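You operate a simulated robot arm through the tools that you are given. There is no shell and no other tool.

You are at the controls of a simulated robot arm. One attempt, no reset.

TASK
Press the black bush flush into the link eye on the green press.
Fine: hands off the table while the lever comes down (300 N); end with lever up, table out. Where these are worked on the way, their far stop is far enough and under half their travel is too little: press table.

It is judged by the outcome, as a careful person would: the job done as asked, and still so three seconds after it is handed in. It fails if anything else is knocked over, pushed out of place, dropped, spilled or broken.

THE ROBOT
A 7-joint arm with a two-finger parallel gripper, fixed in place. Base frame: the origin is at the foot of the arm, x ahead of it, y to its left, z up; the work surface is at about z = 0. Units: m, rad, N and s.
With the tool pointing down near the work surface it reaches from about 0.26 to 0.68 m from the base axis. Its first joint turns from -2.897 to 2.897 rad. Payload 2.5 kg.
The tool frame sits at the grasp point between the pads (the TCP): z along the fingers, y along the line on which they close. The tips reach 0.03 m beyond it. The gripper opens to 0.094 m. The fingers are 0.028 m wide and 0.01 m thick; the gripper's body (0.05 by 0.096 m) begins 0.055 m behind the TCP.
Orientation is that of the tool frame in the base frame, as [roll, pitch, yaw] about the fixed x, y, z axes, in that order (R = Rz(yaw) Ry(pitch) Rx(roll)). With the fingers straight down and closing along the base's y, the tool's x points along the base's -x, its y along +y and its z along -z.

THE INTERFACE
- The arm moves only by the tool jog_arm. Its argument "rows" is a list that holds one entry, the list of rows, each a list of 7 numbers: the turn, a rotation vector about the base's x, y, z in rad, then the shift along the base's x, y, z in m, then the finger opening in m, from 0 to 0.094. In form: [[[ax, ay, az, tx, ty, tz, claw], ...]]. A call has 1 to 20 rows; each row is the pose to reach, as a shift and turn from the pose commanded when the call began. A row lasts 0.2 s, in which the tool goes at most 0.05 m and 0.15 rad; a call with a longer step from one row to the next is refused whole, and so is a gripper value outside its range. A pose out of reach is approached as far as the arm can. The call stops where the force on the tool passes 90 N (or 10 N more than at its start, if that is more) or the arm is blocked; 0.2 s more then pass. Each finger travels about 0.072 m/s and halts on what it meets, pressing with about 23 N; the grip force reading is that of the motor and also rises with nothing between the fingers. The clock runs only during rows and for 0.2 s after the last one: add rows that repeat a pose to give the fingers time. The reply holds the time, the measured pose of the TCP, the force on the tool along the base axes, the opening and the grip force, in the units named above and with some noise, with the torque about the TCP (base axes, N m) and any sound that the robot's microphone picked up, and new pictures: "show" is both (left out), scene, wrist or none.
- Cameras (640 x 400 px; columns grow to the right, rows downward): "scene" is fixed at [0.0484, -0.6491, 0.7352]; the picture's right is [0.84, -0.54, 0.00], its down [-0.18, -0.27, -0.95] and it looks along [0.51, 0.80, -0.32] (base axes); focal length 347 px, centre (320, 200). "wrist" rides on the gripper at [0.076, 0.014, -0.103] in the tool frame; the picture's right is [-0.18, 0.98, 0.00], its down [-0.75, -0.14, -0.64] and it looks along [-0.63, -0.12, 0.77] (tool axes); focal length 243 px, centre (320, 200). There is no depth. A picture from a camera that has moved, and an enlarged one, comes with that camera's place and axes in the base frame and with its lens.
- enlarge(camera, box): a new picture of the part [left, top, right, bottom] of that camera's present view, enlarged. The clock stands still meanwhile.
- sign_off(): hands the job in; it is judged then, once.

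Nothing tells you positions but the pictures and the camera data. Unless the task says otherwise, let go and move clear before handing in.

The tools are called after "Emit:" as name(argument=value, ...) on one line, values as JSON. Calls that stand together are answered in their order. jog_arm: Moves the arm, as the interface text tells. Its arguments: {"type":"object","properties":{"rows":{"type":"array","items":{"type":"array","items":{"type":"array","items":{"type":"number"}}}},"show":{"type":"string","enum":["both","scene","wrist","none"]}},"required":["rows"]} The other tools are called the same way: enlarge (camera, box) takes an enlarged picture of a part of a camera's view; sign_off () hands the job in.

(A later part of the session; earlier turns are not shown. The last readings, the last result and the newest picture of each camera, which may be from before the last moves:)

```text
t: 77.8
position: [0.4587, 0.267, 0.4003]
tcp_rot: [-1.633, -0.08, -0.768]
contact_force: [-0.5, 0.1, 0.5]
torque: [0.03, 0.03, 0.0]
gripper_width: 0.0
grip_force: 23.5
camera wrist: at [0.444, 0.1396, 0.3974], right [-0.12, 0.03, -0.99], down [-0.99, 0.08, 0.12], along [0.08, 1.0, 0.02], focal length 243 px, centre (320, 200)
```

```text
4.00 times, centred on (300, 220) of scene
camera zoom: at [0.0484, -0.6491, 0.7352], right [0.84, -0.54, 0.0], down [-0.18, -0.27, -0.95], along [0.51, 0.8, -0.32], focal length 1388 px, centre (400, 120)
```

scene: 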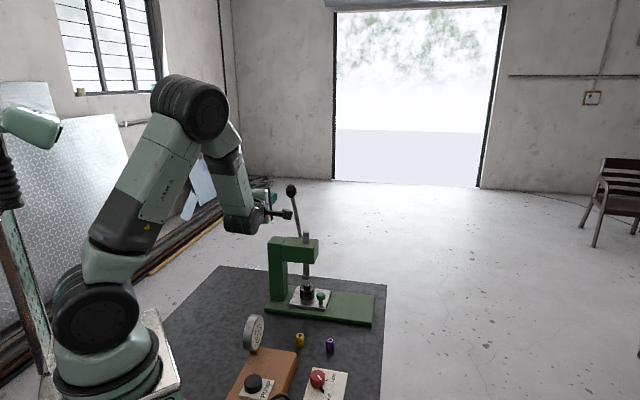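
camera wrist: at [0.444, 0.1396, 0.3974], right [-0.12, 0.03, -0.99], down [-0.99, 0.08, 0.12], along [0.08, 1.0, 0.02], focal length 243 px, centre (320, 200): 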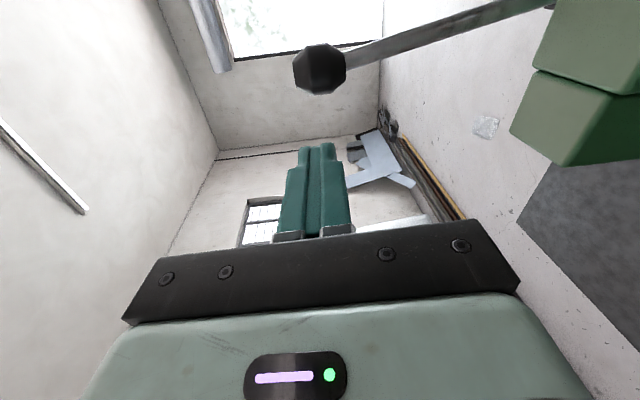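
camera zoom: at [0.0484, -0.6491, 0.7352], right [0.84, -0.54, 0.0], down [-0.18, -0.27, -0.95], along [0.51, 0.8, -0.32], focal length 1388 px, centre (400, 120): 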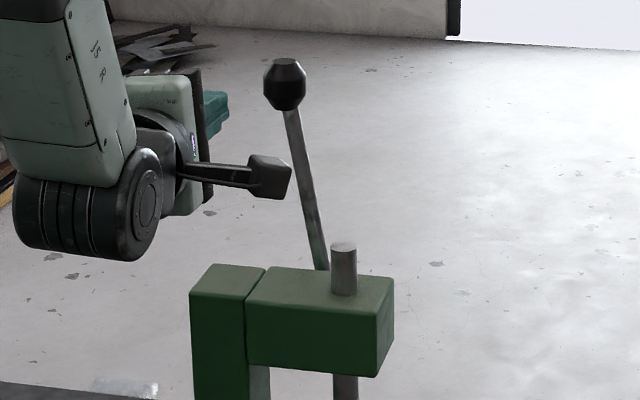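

Emit:
enlarge(camera="wrist", box=[260, 20, 388, 100])

Emit:
enlarge(camera="wrist", box=[480, 0, 640, 180])

Emit:
enlarge(camera="scene", box=[280, 180, 304, 195])

Emit:
enlarge(camera="scene", box=[290, 225, 322, 250])

```text
5.00 times, centred on (324, 60) of wrist
camera zoom: at [0.444, 0.1396, 0.3974], right [-0.12, 0.03, -0.99], down [-0.99, 0.08, 0.12], along [0.08, 1.0, 0.02], focal length 1213 px, centre (300, 900)
```

zoom: 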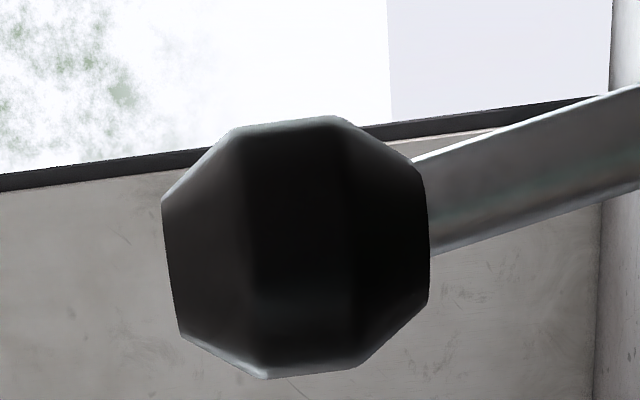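

```text
2.22 times, centred on (560, 90) of wrist
camera zoom: at [0.444, 0.1396, 0.3974], right [-0.12, 0.03, -0.99], down [-0.99, 0.08, 0.12], along [0.08, 1.0, 0.02], focal length 539 px, centre (-213, 444)
```

zoom: 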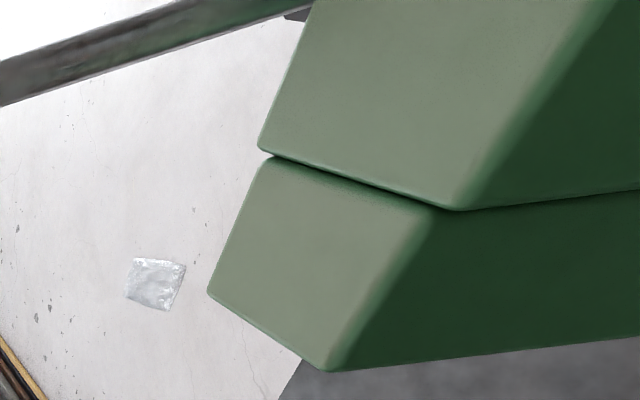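

```text
16.00 times, centred on (292, 188) of scene
camera zoom: at [0.0484, -0.6491, 0.7352], right [0.84, -0.54, 0.0], down [-0.18, -0.27, -0.95], along [0.51, 0.8, -0.32], focal length 5552 px, centre (768, 400)
```

zoom: 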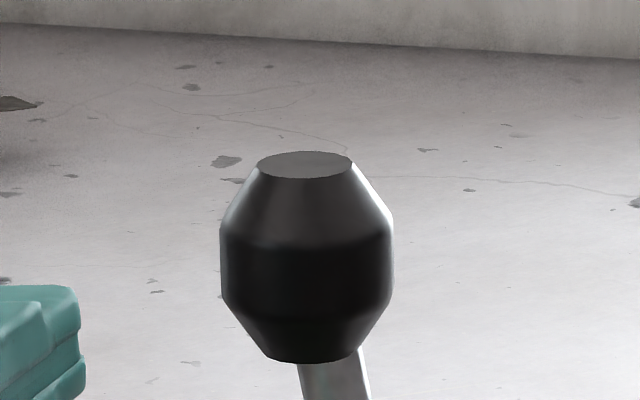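

```text
16.00 times, centred on (306, 238) of scene
camera zoom: at [0.0484, -0.6491, 0.7352], right [0.84, -0.54, 0.0], down [-0.18, -0.27, -0.95], along [0.51, 0.8, -0.32], focal length 5552 px, centre (544, -400)
```

zoom: 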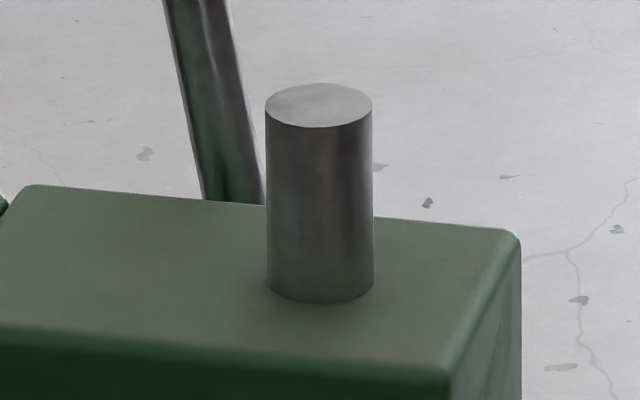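

I place the lever ball at about (0.554, 0.312, 0.391), with the rod's pivot on the far side of the head. I'll put the closed fingers across behind the ball, on the column side, without touching it yet.

Emit:
jog_arm(rows=[[[0, 0, 0, -0.0094, 0.0081, -0.0126, 0.0], [0, 0, 0, 0.0046, 0.0224, -0.0126, 0.0], [0, 0, 0, 0.0185, 0.0368, -0.0126, 0.0], [0, 0, 0, 0.0324, 0.0511, -0.0126, 0.0], [0, 0, 0, 0.0464, 0.0655, -0.0126, 0.0], [0, 0, 0, 0.0603, 0.0798, -0.0126, 0.0], [0, 0, 0, 0.0603, 0.0798, -0.0126, 0.0]]], show="both")

Emit:
enlarge(camera="scene", box=[240, 160, 340, 240])

```text
t: 79.4
position: [0.5196, 0.3466, 0.3871]
tcp_rot: [-1.633, -0.078, -0.767]
contact_force: [-0.3, 0.3, 0.3]
torque: [0.01, 0.03, -0.02]
gripper_width: 0.0
grip_force: 23.3
camera wrist: at [0.5052, 0.2192, 0.3848], right [-0.12, 0.03, -0.99], down [-0.99, 0.08, 0.12], along [0.08, 1.0, 0.02], focal length 243 px, centre (320, 200)
```

scene: 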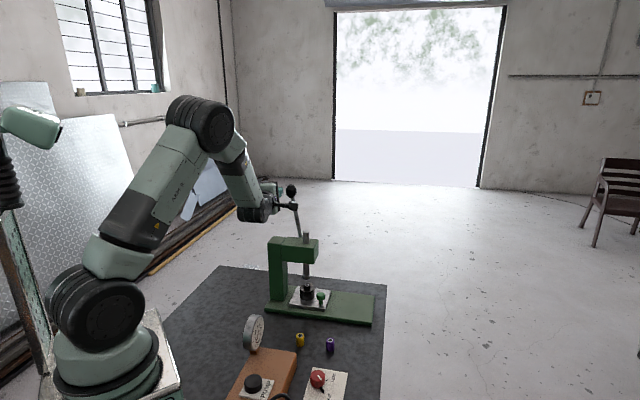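
wrist: 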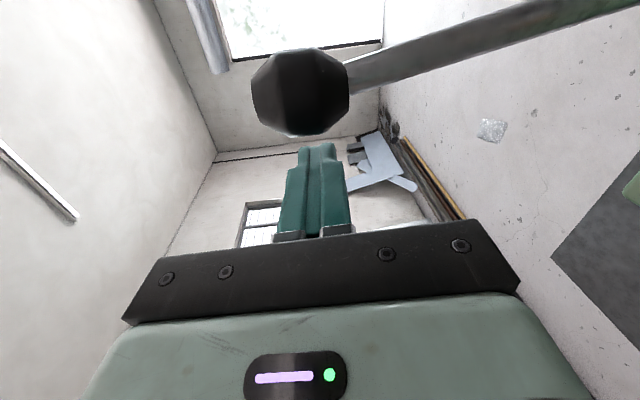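

```text
5.00 times, centred on (290, 200) of scene
camera zoom: at [0.0484, -0.6491, 0.7352], right [0.84, -0.54, 0.0], down [-0.18, -0.27, -0.95], along [0.51, 0.8, -0.32], focal length 1735 px, centre (470, 200)
```

zoom: 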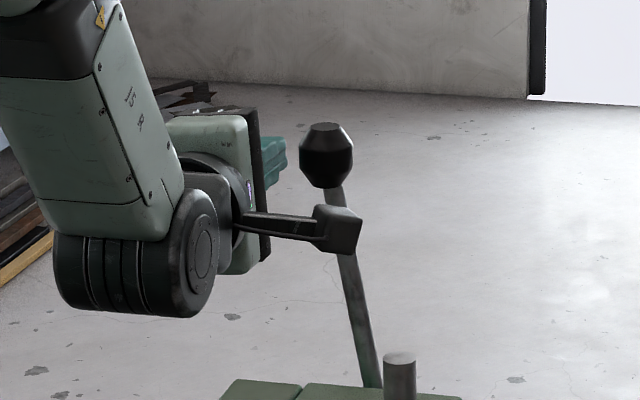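

The bar is about 17 mm behind the ball at the right height. I'll push gently toward the front of the press and watch whether the lever moves.

Emit:
jog_arm(rows=[[[0, 0, 0, 0.0043, -0.0042, -0.001, 0.0], [0, 0, 0, 0.0086, -0.0084, -0.002, 0.0], [0, 0, 0, 0.0129, -0.0125, -0.003, 0.0], [0, 0, 0, 0.0172, -0.0167, -0.003, 0.0], [0, 0, 0, 0.0215, -0.0209, -0.003, 0.0], [0, 0, 0, 0.0215, -0.0209, -0.003, 0.0]]], show="both")

Emit:
enlarge(camera="scene", box=[240, 160, 340, 240])

```text
t: 80.8
position: [0.5409, 0.3231, 0.3847]
tcp_rot: [-1.632, -0.078, -0.768]
contact_force: [-0.9, -0.4, -0.9]
torque: [0.01, -0.03, 0.0]
gripper_width: 0.0
grip_force: 23.0
camera wrist: at [0.5258, 0.1964, 0.3825], right [-0.12, 0.03, -0.99], down [-0.99, 0.08, 0.12], along [0.08, 1.0, 0.02], focal length 243 px, centre (320, 200)
```

scene: 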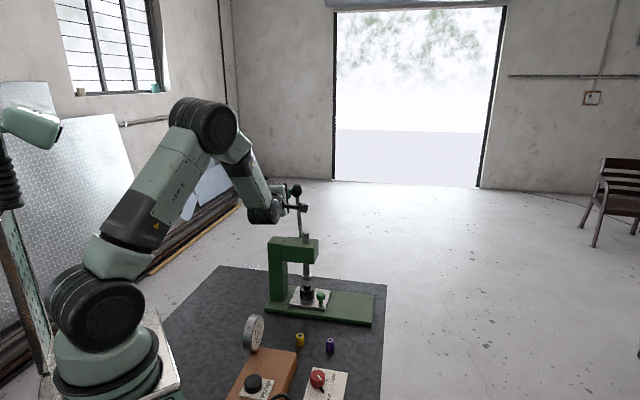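
wrist: 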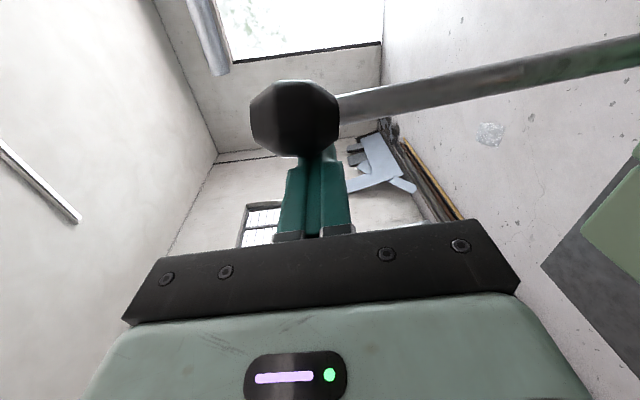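

```text
5.00 times, centred on (290, 200) of scene
camera zoom: at [0.0484, -0.6491, 0.7352], right [0.84, -0.54, 0.0], down [-0.18, -0.27, -0.95], along [0.51, 0.8, -0.32], focal length 1735 px, centre (470, 200)
```

zoom: 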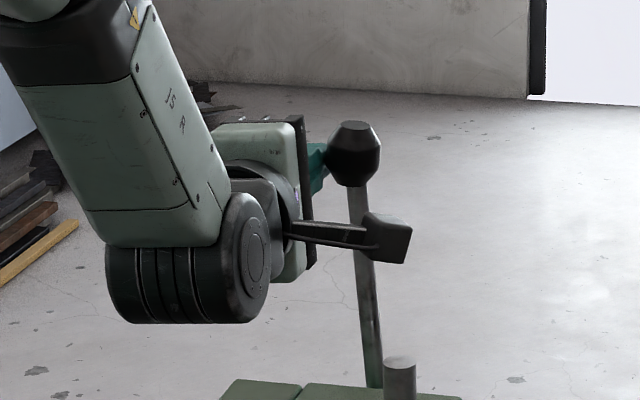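

The lever swings freely toward the front. I'll follow its arc, rotating the tool with it, and watch the ram come down.

Emit:
jog_arm(rows=[[[0.0558, 0.0574, 0, 0.0121, -0.0118, 0.005, 0.0], [0.1255, 0.129, 0, 0.0254, -0.0248, 0.0083, 0.0], [0.1952, 0.2007, 0, 0.0389, -0.0379, 0.0087, 0.0], [0.2649, 0.2724, 0, 0.0523, -0.0509, 0.0072, 0.0], [0.2649, 0.2724, 0, 0.0523, -0.0509, 0.0072, 0.0]]], show="both")

Emit:
enlarge(camera="scene", box=[250, 170, 378, 320])

```text
t: 82.0
position: [0.5926, 0.2717, 0.3894]
tcp_rot: [-1.634, 0.303, -0.769]
contact_force: [0.1, -0.5, 0.4]
torque: [0.01, 0.02, -0.02]
gripper_width: 0.0001
grip_force: 23.6
camera wrist: at [0.5735, 0.1495, 0.36], right [-0.38, 0.28, -0.88], down [-0.92, 0.01, 0.4], along [0.12, 0.96, 0.26], focal length 243 px, centre (320, 200)
```

scene: 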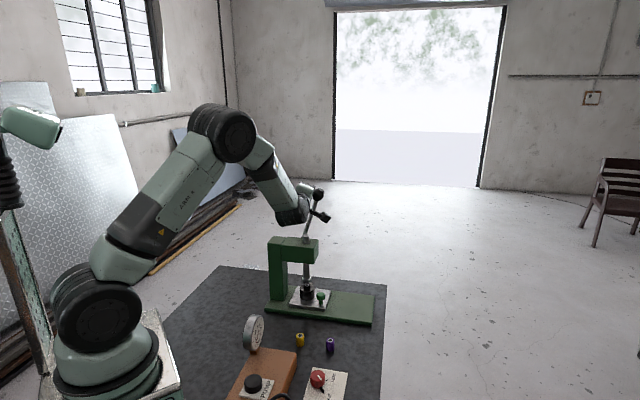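
wrist: 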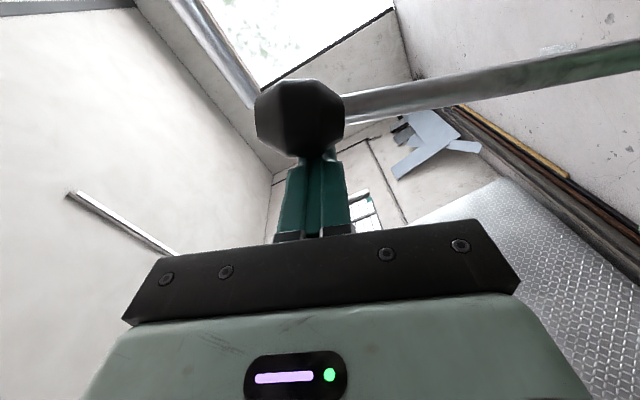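

```text
2.67 times, centred on (314, 245) of scene
camera zoom: at [0.0484, -0.6491, 0.7352], right [0.84, -0.54, 0.0], down [-0.18, -0.27, -0.95], along [0.51, 0.8, -0.32], focal length 925 px, centre (336, 80)
```

zoom: 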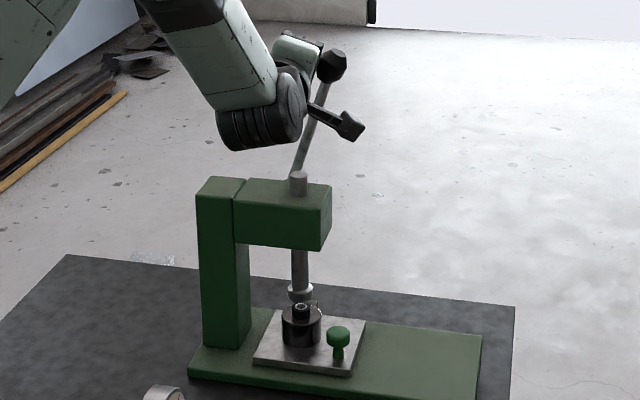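

The ram is coming down directly above the bush, with almost no force yet. I'll continue the arc.

Emit:
jog_arm(rows=[[[0.0697, 0.0717, 0, 0.0133, -0.0129, -0.0033, 0.0], [0.1394, 0.1434, 0, 0.0262, -0.0254, -0.0085, 0.0], [0.1394, 0.1434, 0, 0.0262, -0.0254, -0.0085, 0.0]]], show="none")

Emit:
enlarge(camera="scene", box=[284, 260, 332, 300])

Emit:
enlarge(camera="scene", box=[250, 170, 378, 250])

```text
t: 82.8
position: [0.6185, 0.2478, 0.3838]
tcp_rot: [-1.631, 0.501, -0.769]
contact_force: [-0.4, -0.3, -0.1]
torque: [-0.01, 0.0, -0.01]
gripper_width: 0.0
grip_force: 22.8
```

```text
10.00 times, centred on (308, 280) of scene
camera zoom: at [0.0484, -0.6491, 0.7352], right [0.84, -0.54, 0.0], down [-0.18, -0.27, -0.95], along [0.51, 0.8, -0.32], focal length 3470 px, centre (440, -600)
```

zoom: 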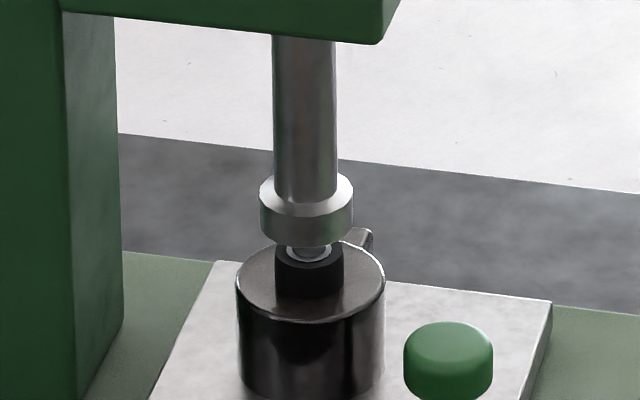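

```text
5.00 times, centred on (314, 210) of scene
camera zoom: at [0.0484, -0.6491, 0.7352], right [0.84, -0.54, 0.0], down [-0.18, -0.27, -0.95], along [0.51, 0.8, -0.32], focal length 1735 px, centre (350, 150)
```

zoom: 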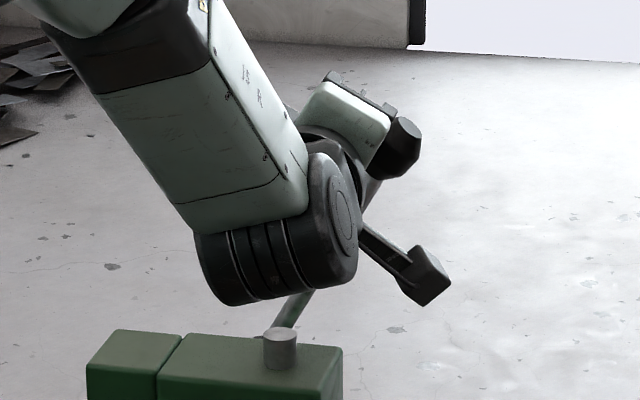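

Emit:
jog_arm(rows=[[[0.0523, 0.0538, 0, 0.0094, -0.0091, -0.005, 0.0], [0.1046, 0.1075, 0, 0.0186, -0.0181, -0.011, 0.0], [0.1046, 0.1075, 0, 0.0186, -0.0181, -0.011, 0.0]]], show="none")

Emit:
enlarge(camera="scene", box=[284, 260, 332, 300])

Emit:
enlarge(camera="wrist", box=[200, 40, 440, 240])

```text
t: 83.6
position: [0.637, 0.2287, 0.3719]
tcp_rot: [-1.631, 0.652, -0.767]
contact_force: [0.0, -0.2, 0.9]
torque: [0.0, 0.0, 0.0]
gripper_width: 0.0002
grip_force: 22.9
```

```text
10.00 times, centred on (308, 280) of scene
camera zoom: at [0.0484, -0.6491, 0.7352], right [0.84, -0.54, 0.0], down [-0.18, -0.27, -0.95], along [0.51, 0.8, -0.32], focal length 3470 px, centre (440, -600)
```

zoom: 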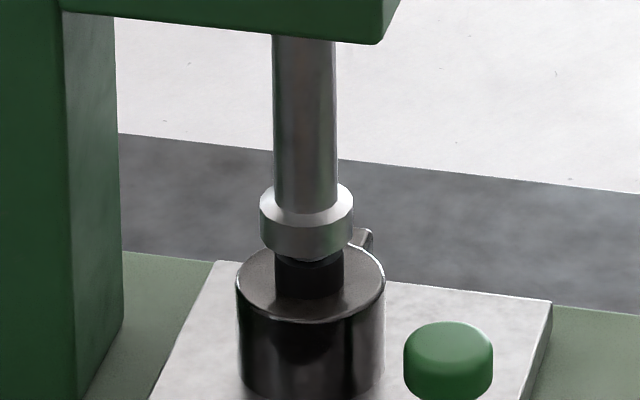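

```text
2.00 times, centred on (320, 140) of wrist
camera zoom: at [0.6073, 0.1166, 0.319], right [-0.57, 0.47, -0.67], down [-0.79, -0.11, 0.6], along [0.21, 0.87, 0.44], focal length 485 px, centre (320, 320)
```

zoom: 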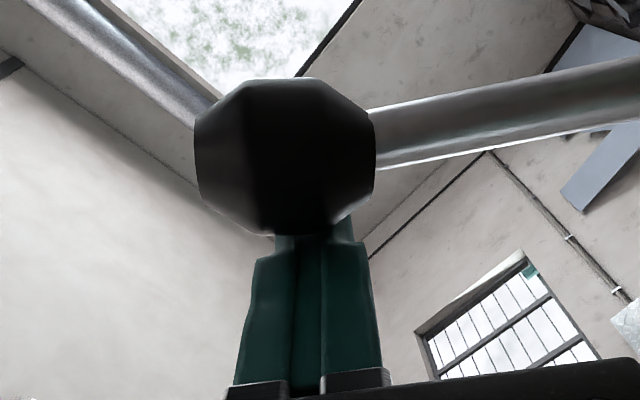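

The ram is now reaching the bush top. I'll press on in smaller steps with a force check.

Emit:
jog_arm(rows=[[[0.0349, 0.0358, 0, 0.0059, -0.0057, -0.0046, 0.0], [0.0697, 0.0717, 0, 0.0116, -0.0113, -0.0095, 0.0], [0.1046, 0.1075, 0, 0.0171, -0.0167, -0.0148, 0.0], [0.1046, 0.1075, 0, 0.0171, -0.0167, -0.0148, 0.0]]], show="none")

Emit:
enlarge(camera="scene", box=[284, 260, 332, 300])

Emit:
enlarge(camera="wrist", box=[200, 40, 440, 240])

```text
t: 84.6
position: [0.6546, 0.2127, 0.3571]
tcp_rot: [-1.629, 0.802, -0.766]
contact_force: [0.7, -0.2, -0.1]
torque: [0.0, -0.01, 0.04]
gripper_width: 0.0
grip_force: 22.9
```

```text
10.00 times, centred on (308, 280) of scene
camera zoom: at [0.0484, -0.6491, 0.7352], right [0.84, -0.54, 0.0], down [-0.18, -0.27, -0.95], along [0.51, 0.8, -0.32], focal length 3470 px, centre (440, -600)
```

zoom: 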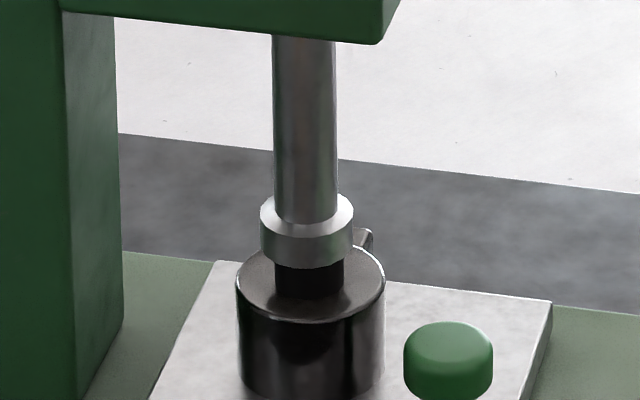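

```text
2.00 times, centred on (320, 140) of wrist
camera zoom: at [0.6181, 0.1063, 0.2961], right [-0.64, 0.54, -0.55], down [-0.72, -0.18, 0.67], along [0.26, 0.82, 0.5], focal length 485 px, centre (320, 320)
```

zoom: 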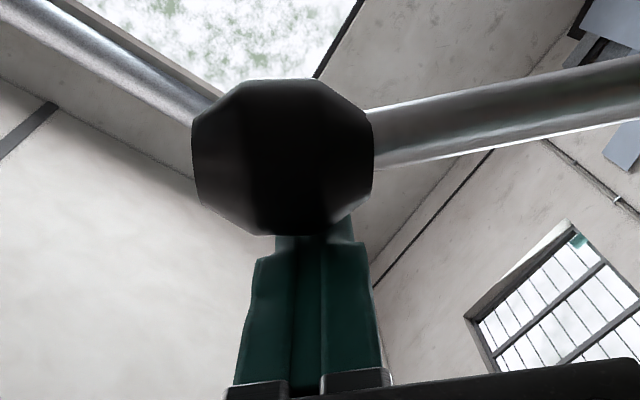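

Emit:
jog_arm(rows=[[[0.0349, 0.0358, 0, 0.0054, -0.0052, -0.0058, 0.0], [0.0697, 0.0717, 0, 0.0105, -0.0102, -0.0118, 0.0], [0.1046, 0.1075, 0, 0.0154, -0.015, -0.0183, 0.0], [0.1046, 0.1075, 0, 0.0154, -0.015, -0.0183, 0.0]]], show="none")

Emit:
enlarge(camera="scene", box=[284, 260, 332, 300])

Emit:
enlarge(camera="wrist", box=[200, 40, 440, 240])

```text
t: 85.6
position: [0.6687, 0.1973, 0.3391]
tcp_rot: [-1.626, 0.95, -0.766]
contact_force: [-1.0, 1.9, 2.5]
torque: [0.01, -0.05, 0.03]
gripper_width: 0.0
grip_force: 22.3
```

```text
10.00 times, centred on (308, 280) of scene
camera zoom: at [0.0484, -0.6491, 0.7352], right [0.84, -0.54, 0.0], down [-0.18, -0.27, -0.95], along [0.51, 0.8, -0.32], focal length 3470 px, centre (440, -600)
```

zoom: 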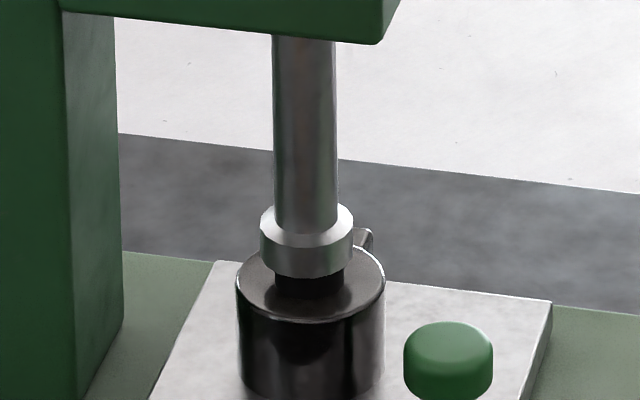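

```text
2.00 times, centred on (320, 140) of wrist
camera zoom: at [0.6268, 0.0986, 0.2721], right [-0.69, 0.59, -0.42], down [-0.65, -0.25, 0.72], along [0.31, 0.77, 0.56], focal length 485 px, centre (320, 320)
```

zoom: 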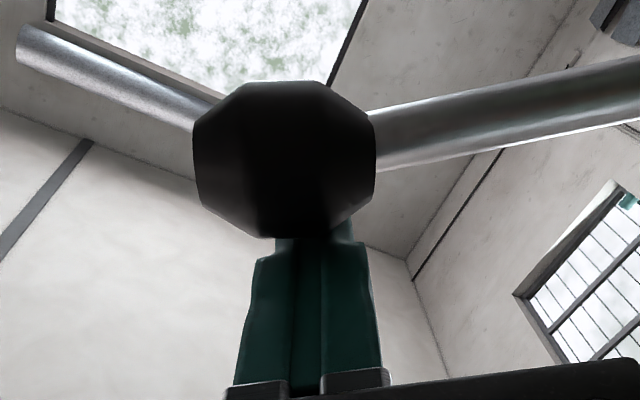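

Emit:
jog_arm(rows=[[[0.0349, 0.0358, 0, 0.0047, -0.0045, -0.0067, 0.0], [0.0697, 0.0717, 0, 0.0091, -0.0089, -0.0138, 0.0], [0.0697, 0.0717, 0, 0.0091, -0.0089, -0.0138, 0.0]]], show="none")

Emit:
enlarge(camera="scene", box=[284, 260, 332, 300])

Emit:
enlarge(camera="wrist", box=[200, 40, 440, 240])

```text
t: 86.4
position: [0.6794, 0.1892, 0.326]
tcp_rot: [-1.628, 1.05, -0.767]
contact_force: [0.4, 0.4, 2.3]
torque: [0.05, -0.02, -0.02]
gripper_width: 0.0004
grip_force: 22.6
```

```text
10.00 times, centred on (308, 280) of scene
camera zoom: at [0.0484, -0.6491, 0.7352], right [0.84, -0.54, 0.0], down [-0.18, -0.27, -0.95], along [0.51, 0.8, -0.32], focal length 3470 px, centre (440, -600)
```

zoom: 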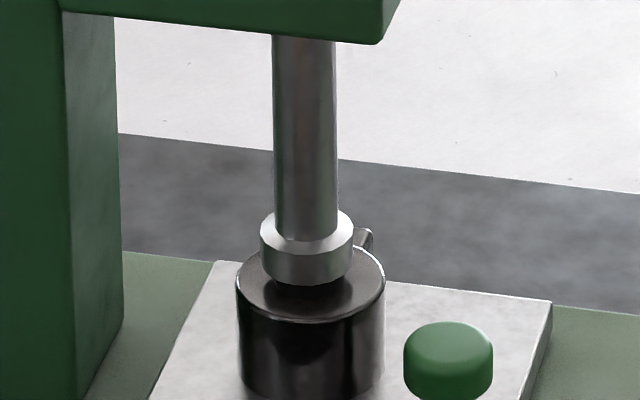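

```text
2.00 times, centred on (320, 140) of wrist
camera zoom: at [0.6312, 0.0946, 0.2541], right [-0.72, 0.61, -0.33], down [-0.6, -0.3, 0.74], along [0.36, 0.73, 0.58], focal length 485 px, centre (320, 320)
```

zoom: 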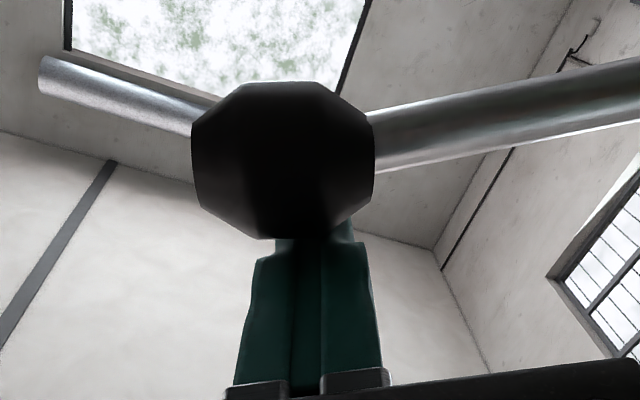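

Emit:
jog_arm(rows=[[[0.0349, 0.0358, 0, 0.0042, -0.004, -0.0074, 0.0], [0.0697, 0.0717, 0, 0.008, -0.0078, -0.015, 0.0], [0.1046, 0.1075, 0, 0.0116, -0.0113, -0.023, 0.0], [0.1046, 0.1075, 0, 0.0116, -0.0113, -0.023, 0.0]]], show="none")

Emit:
enlarge(camera="scene", box=[284, 260, 332, 300])

Emit:
enlarge(camera="wrist", box=[200, 40, 440, 240])

```text
t: 87.4
position: [0.6921, 0.1785, 0.3029]
tcp_rot: [-1.625, 1.202, -0.762]
contact_force: [-0.7, 1.5, 2.2]
torque: [0.05, -0.04, 0.03]
gripper_width: 0.0
grip_force: 22.7
```

```text
10.00 times, centred on (308, 280) of scene
camera zoom: at [0.0484, -0.6491, 0.7352], right [0.84, -0.54, 0.0], down [-0.18, -0.27, -0.95], along [0.51, 0.8, -0.32], focal length 3470 px, centre (440, -600)
```

zoom: 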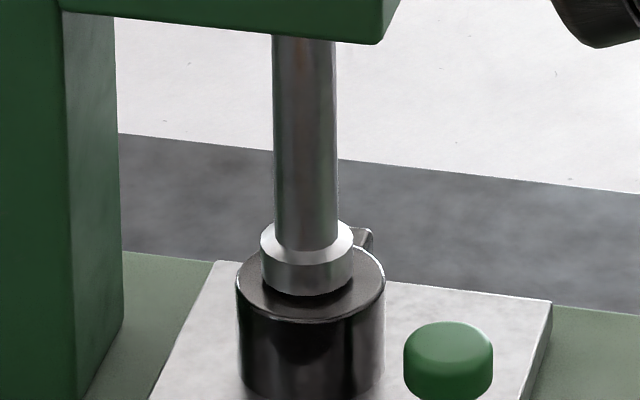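

```text
2.00 times, centred on (320, 140) of wrist
camera zoom: at [0.6357, 0.0911, 0.2278], right [-0.75, 0.64, -0.18], down [-0.52, -0.38, 0.77], along [0.42, 0.67, 0.62], focal length 485 px, centre (320, 320)
```

zoom: 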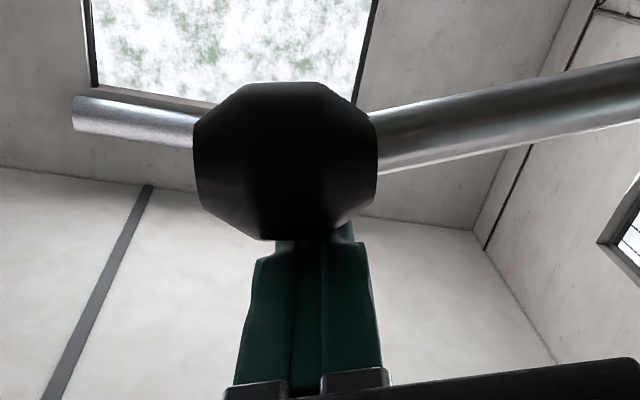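

Emit:
jog_arm(rows=[[[0.0349, 0.0358, 0, 0.0034, -0.0033, -0.0081, 0.0], [0.0697, 0.0717, 0, 0.0064, -0.0062, -0.0165, 0.0], [0.0697, 0.0717, 0, 0.0064, -0.0062, -0.0165, 0.0]]], show="none")

Emit:
enlarge(camera="scene", box=[284, 260, 332, 300])

Emit:
enlarge(camera="wrist", box=[200, 40, 440, 240])

```text
t: 88.2
position: [0.6966, 0.1721, 0.285]
tcp_rot: [-1.622, 1.302, -0.763]
contact_force: [0.7, -0.4, 2.7]
torque: [0.06, -0.04, -0.02]
gripper_width: 0.0
grip_force: 23.0
```

```text
10.00 times, centred on (308, 280) of scene
camera zoom: at [0.0484, -0.6491, 0.7352], right [0.84, -0.54, 0.0], down [-0.18, -0.27, -0.95], along [0.51, 0.8, -0.32], focal length 3470 px, centre (440, -600)
```

zoom: 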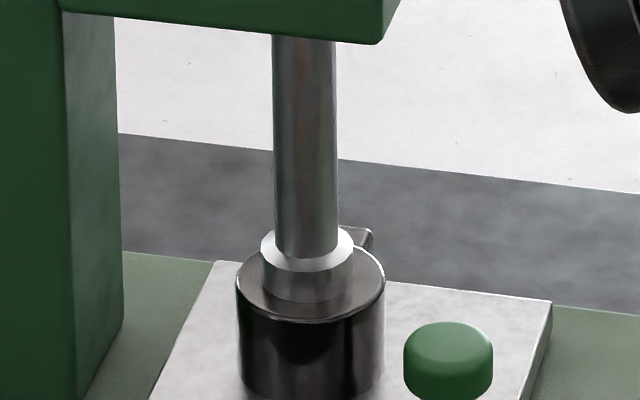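

```text
2.00 times, centred on (320, 140) of wrist
camera zoom: at [0.636, 0.0897, 0.2088], right [-0.76, 0.65, -0.08], down [-0.46, -0.44, 0.77], along [0.47, 0.62, 0.63], focal length 485 px, centre (320, 320)
```

zoom: 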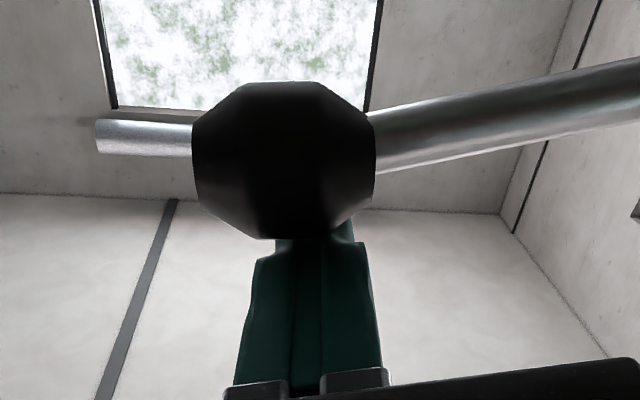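

Emit:
jog_arm(rows=[[[0.0174, 0.0179, 0, 0.0014, -0.0013, -0.0043, 0.0], [0.0349, 0.0358, 0, 0.0027, -0.0026, -0.0086, 0.0], [0.0349, 0.0358, 0, 0.0027, -0.0026, -0.0086, 0.0]]], show="none")

Emit:
enlarge(camera="scene", box=[284, 260, 332, 300])

```text
t: 89.0
position: [0.7004, 0.172, 0.2849]
tcp_rot: [-1.54, 1.347, -0.675]
contact_force: [-7.3, 9.9, 38.5]
torque: [0.29, -0.09, 0.6]
gripper_width: 0.0
grip_force: 23.1
```

```text
10.00 times, centred on (308, 280) of scene
camera zoom: at [0.0484, -0.6491, 0.7352], right [0.84, -0.54, 0.0], down [-0.18, -0.27, -0.95], along [0.51, 0.8, -0.32], focal length 3470 px, centre (440, -600)
```

zoom: 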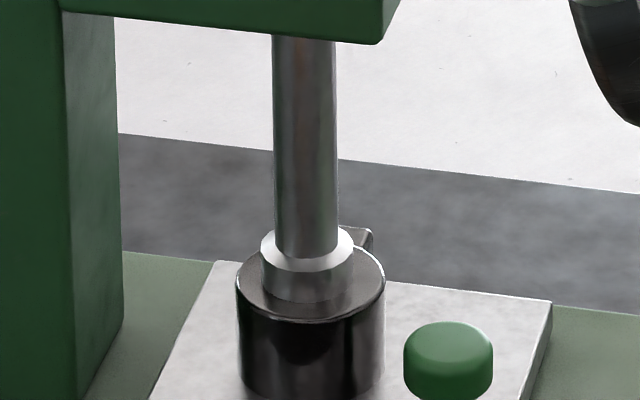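

Emit:
enlarge(camera="scene", box=[296, 278, 320, 296])

```text
16.00 times, centred on (308, 287) of scene
camera zoom: at [0.0484, -0.6491, 0.7352], right [0.84, -0.54, 0.0], down [-0.18, -0.27, -0.95], along [0.51, 0.8, -0.32], focal length 5552 px, centre (512, -1192)
```

zoom: 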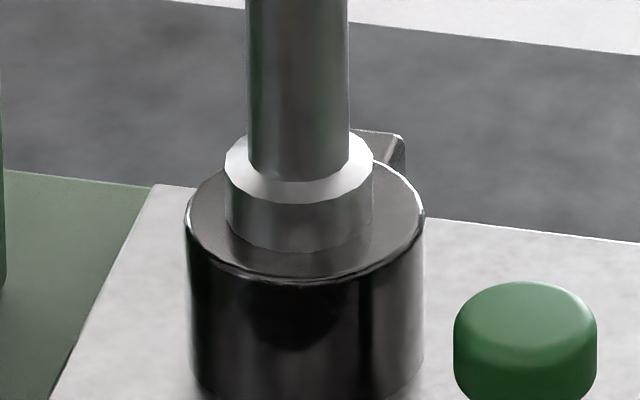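

Resistance has started at about 40 N on the lever, roughly 265 N at the ram. I'll press further along the lever's tangent to reach full force.

Emit:
jog_arm(rows=[[[0, 0, 0, 0.0006, -0.0006, -0.003, 0.0], [0, 0, 0, 0.0012, -0.0011, -0.006, 0.0], [0, 0, 0, 0.0012, -0.0011, -0.006, 0.0]]], show="none")

Emit:
enlarge(camera="scene", box=[296, 278, 320, 296])

Emit:
enlarge(camera="wrist", box=[200, 40, 440, 240])

```text
t: 89.8
position: [0.7, 0.1718, 0.2841]
tcp_rot: [-1.482, 1.344, -0.614]
contact_force: [-35.4, 5.2, 62.2]
torque: [0.29, 0.21, 0.38]
gripper_width: 0.0
grip_force: 23.3
```

```text
16.00 times, centred on (308, 287) of scene
camera zoom: at [0.0484, -0.6491, 0.7352], right [0.84, -0.54, 0.0], down [-0.18, -0.27, -0.95], along [0.51, 0.8, -0.32], focal length 5552 px, centre (512, -1192)
```

zoom: 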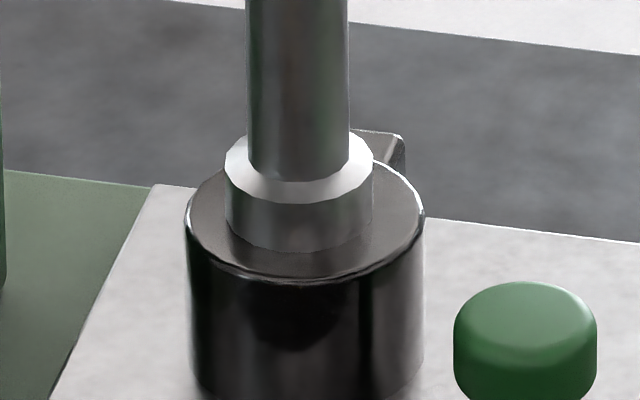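

```text
2.00 times, centred on (320, 140) of wrist
camera zoom: at [0.6397, 0.0931, 0.2043], right [-0.76, 0.64, -0.04], down [-0.45, -0.48, 0.75], along [0.47, 0.59, 0.66], focal length 485 px, centre (320, 320)
```

zoom: 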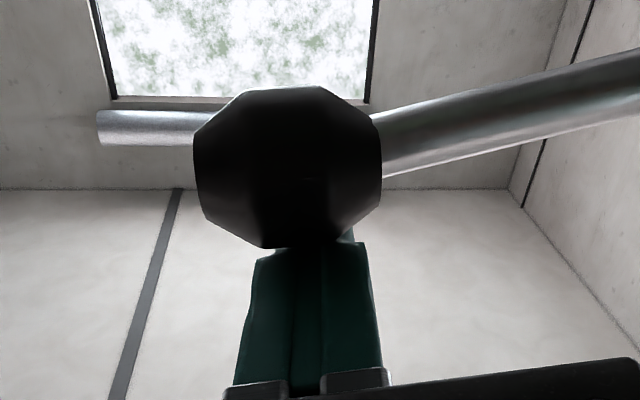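

The ram is at a hard stop with roughly 450 N on it, well over 300 N. I'll ease the lever off and back the bar up, to see whether the lever stays down and whether the bush is flush.

Emit:
jog_arm(rows=[[[-0.0349, -0.0358, 0, -0.0039, 0.0037, 0.0146, 0.0], [-0.0349, -0.0358, 0, -0.008, 0.0077, 0.03, 0.0], [-0.0349, -0.0358, 0, -0.011, 0.0107, 0.045, 0.0], [-0.0349, -0.0358, 0, -0.011, 0.0107, 0.045, 0.0]]], show="both")

Emit:
enlarge(camera="scene", box=[250, 170, 378, 320])

```text
t: 90.8
position: [0.6902, 0.1795, 0.3145]
tcp_rot: [-1.627, 1.302, -0.767]
contact_force: [0.4, -0.4, -0.2]
torque: [-0.02, 0.02, 0.02]
gripper_width: 0.0
grip_force: 23.2
camera wrist: at [0.6289, 0.0966, 0.2382], right [-0.76, 0.65, -0.08], down [-0.46, -0.44, 0.77], along [0.47, 0.62, 0.63], focal length 243 px, centre (320, 200)
```

scene: 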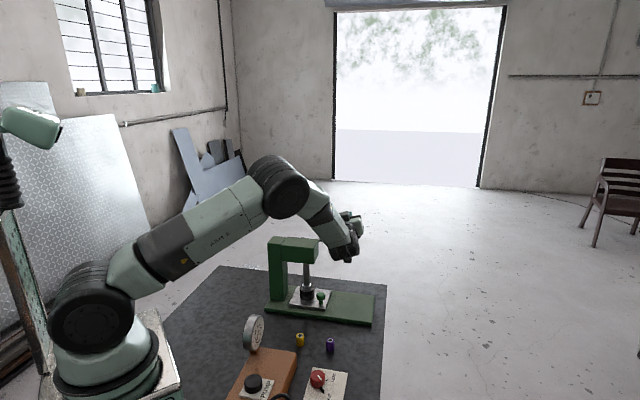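
wrist: 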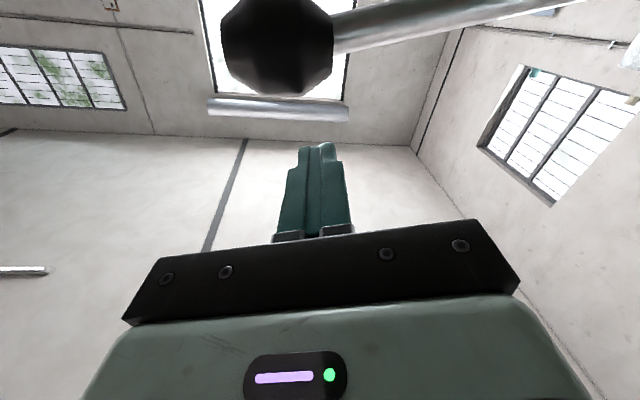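

```text
2.67 times, centred on (314, 245) of scene
camera zoom: at [0.0484, -0.6491, 0.7352], right [0.84, -0.54, 0.0], down [-0.18, -0.27, -0.95], along [0.51, 0.8, -0.32], focal length 925 px, centre (336, 80)
```

zoom: 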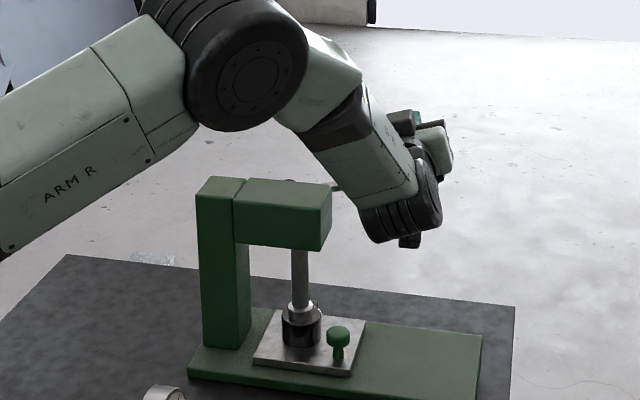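

The lever stays down, so I have to lift it. I'll draw the bar back toward the robot, drop below the ball, and slide in under it.

Emit:
jog_arm(rows=[[[0, 0, 0, -0.0209, -0.0215, 0, 0.0], [0, 0, 0, -0.0418, -0.043, 0, 0.0], [0, 0, 0, -0.0627, -0.0645, 0, 0.0], [0, 0, 0, -0.0468, -0.0796, -0.0357, 0.0], [0, 0, 0, -0.0468, -0.0796, -0.075, 0.0], [0, 0, 0, -0.0468, -0.0796, -0.1111, 0.0], [0, 0, 0, -0.0468, -0.0796, -0.1111, 0.0]]], show="both")

Emit:
enlarge(camera="scene", box=[250, 200, 378, 320])

```text
t: 92.4
position: [0.6433, 0.1008, 0.2054]
tcp_rot: [-1.62, 1.3, -0.757]
contact_force: [-0.1, 0.1, 0.3]
torque: [0.01, 0.01, -0.01]
gripper_width: 0.0
grip_force: 22.8
camera wrist: at [0.5813, 0.019, 0.1278], right [-0.76, 0.65, -0.08], down [-0.46, -0.44, 0.77], along [0.46, 0.62, 0.63], focal length 243 px, centre (320, 200)
```

scene: 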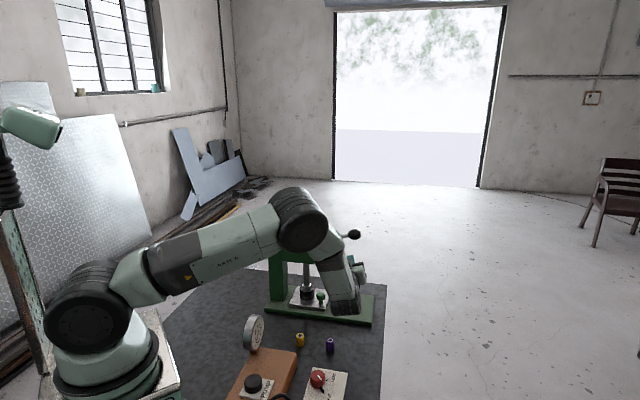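
wrist: 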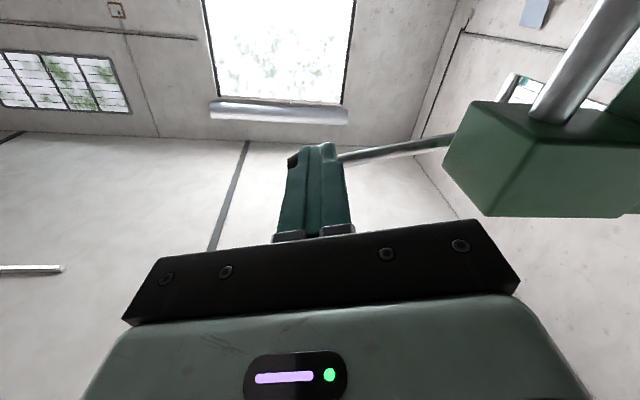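

```text
3.33 times, centred on (314, 260) of scene
camera zoom: at [0.0484, -0.6491, 0.7352], right [0.84, -0.54, 0.0], down [-0.18, -0.27, -0.95], along [0.51, 0.8, -0.32], focal length 1157 px, centre (340, 0)
```

zoom: 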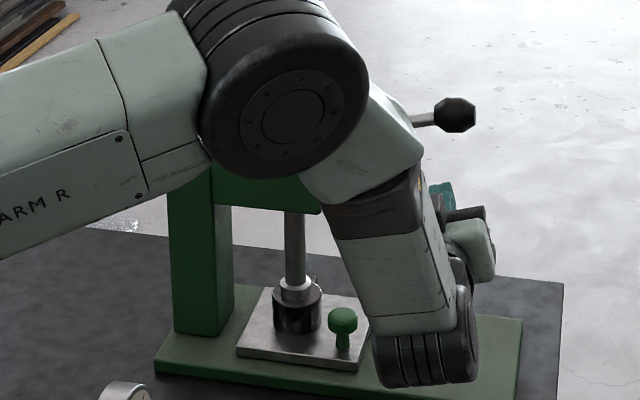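

Emit:
jog_arm(rows=[[[0, 0, 0, 0.0209, 0.0215, 0, 0.0], [0, 0, 0, 0.0418, 0.043, 0, 0.0], [0, 0, 0, 0.0627, 0.0645, 0, 0.0], [0, 0, 0, 0.0627, 0.0645, 0, 0.0]]], show="both")

Emit:
enlarge(camera="scene", box=[300, 200, 396, 260])

```text
t: 93.4
position: [0.7067, 0.1656, 0.2033]
tcp_rot: [-1.622, 1.301, -0.761]
contact_force: [-0.4, 1.0, 0.4]
torque: [-0.02, 0.02, 0.03]
gripper_width: 0.0
grip_force: 23.1
camera wrist: at [0.6455, 0.0823, 0.1274], right [-0.76, 0.65, -0.08], down [-0.46, -0.44, 0.77], along [0.47, 0.62, 0.63], focal length 243 px, centre (320, 200)
```

scene: 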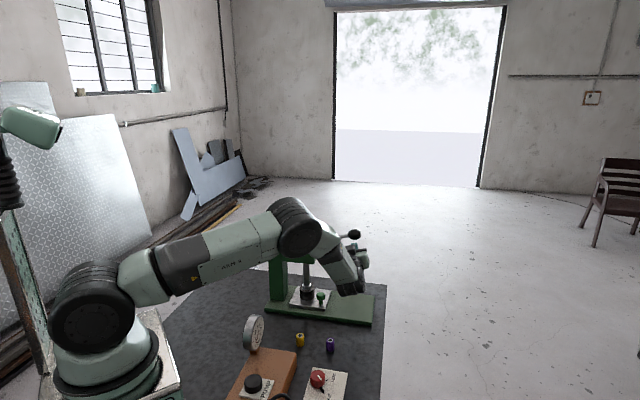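
wrist: 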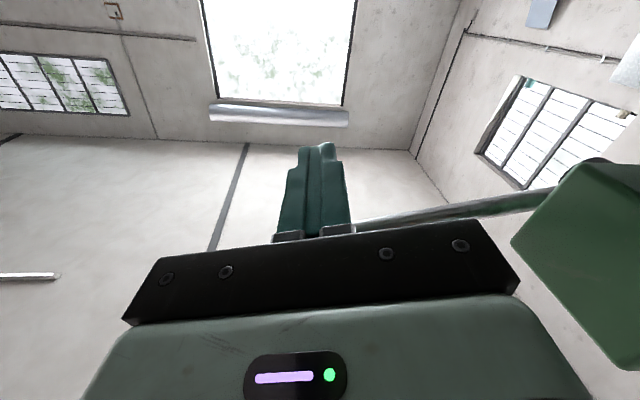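

```text
6.67 times, centred on (348, 230) of scene
camera zoom: at [0.0484, -0.6491, 0.7352], right [0.84, -0.54, 0.0], down [-0.18, -0.27, -0.95], along [0.51, 0.8, -0.32], focal length 2313 px, centre (133, 0)
```

zoom: 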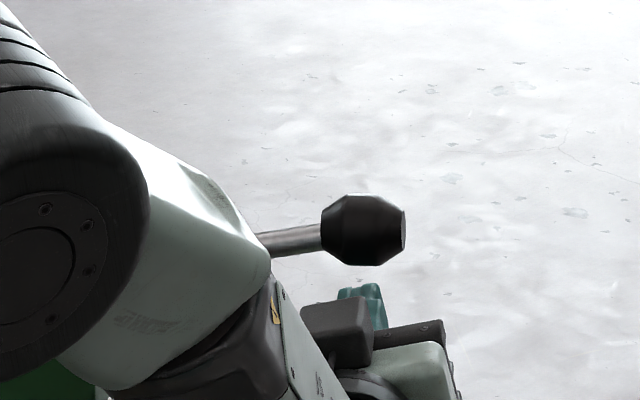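

The bar is under the ball. Now I'll lift the lever back up along the reverse arc.

Emit:
jog_arm(rows=[[[0, 0, 0, -0.003, 0.0029, 0.0154, 0.0], [-0.0697, -0.0717, 0, -0.0047, 0.0046, 0.0331, 0.0], [-0.1394, -0.1434, 0, -0.0077, 0.0075, 0.0504, 0.0], [-0.2092, -0.2151, 0, -0.0119, 0.0116, 0.0672, 0.0], [-0.2092, -0.2151, 0, -0.0119, 0.0116, 0.0672, 0.0]]], show="both")

Emit:
enlarge(camera="scene", box=[284, 260, 332, 300])

```text
t: 94.6
position: [0.6938, 0.1748, 0.2737]
tcp_rot: [-1.626, 1.001, -0.763]
contact_force: [-1.3, 0.8, -4.1]
torque: [-0.02, 0.0, 0.02]
gripper_width: 0.0
grip_force: 23.1
camera wrist: at [0.648, 0.0774, 0.2041], right [-0.71, 0.6, -0.38], down [-0.62, -0.28, 0.73], along [0.33, 0.75, 0.57], focal length 243 px, centre (320, 200)
```

scene: 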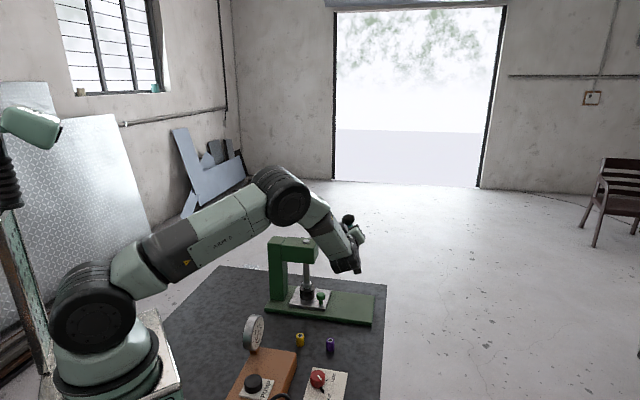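
wrist: 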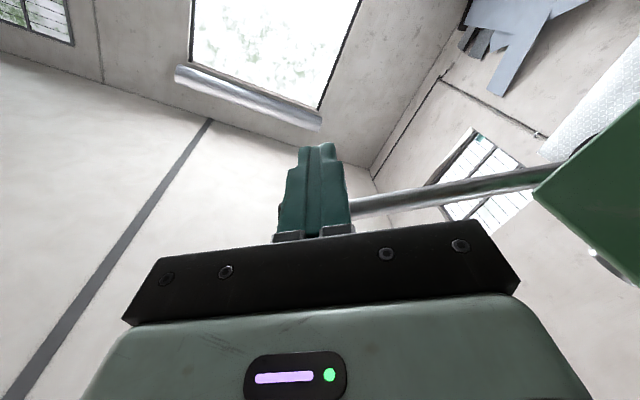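

```text
10.00 times, centred on (308, 280) of scene
camera zoom: at [0.0484, -0.6491, 0.7352], right [0.84, -0.54, 0.0], down [-0.18, -0.27, -0.95], along [0.51, 0.8, -0.32], focal length 3470 px, centre (440, -600)
```

zoom: 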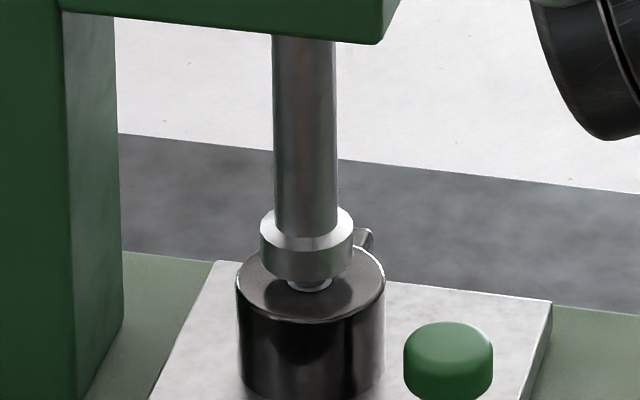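

Emit:
enlarge(camera="scene", box=[296, 278, 320, 296])

```text
16.00 times, centred on (308, 287) of scene
camera zoom: at [0.0484, -0.6491, 0.7352], right [0.84, -0.54, 0.0], down [-0.18, -0.27, -0.95], along [0.51, 0.8, -0.32], focal length 5552 px, centre (512, -1192)
```

zoom: 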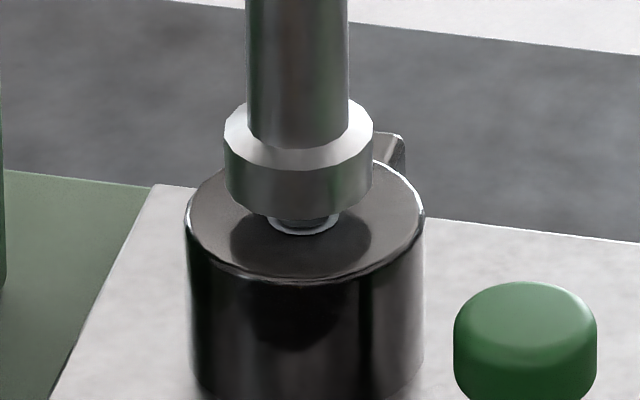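

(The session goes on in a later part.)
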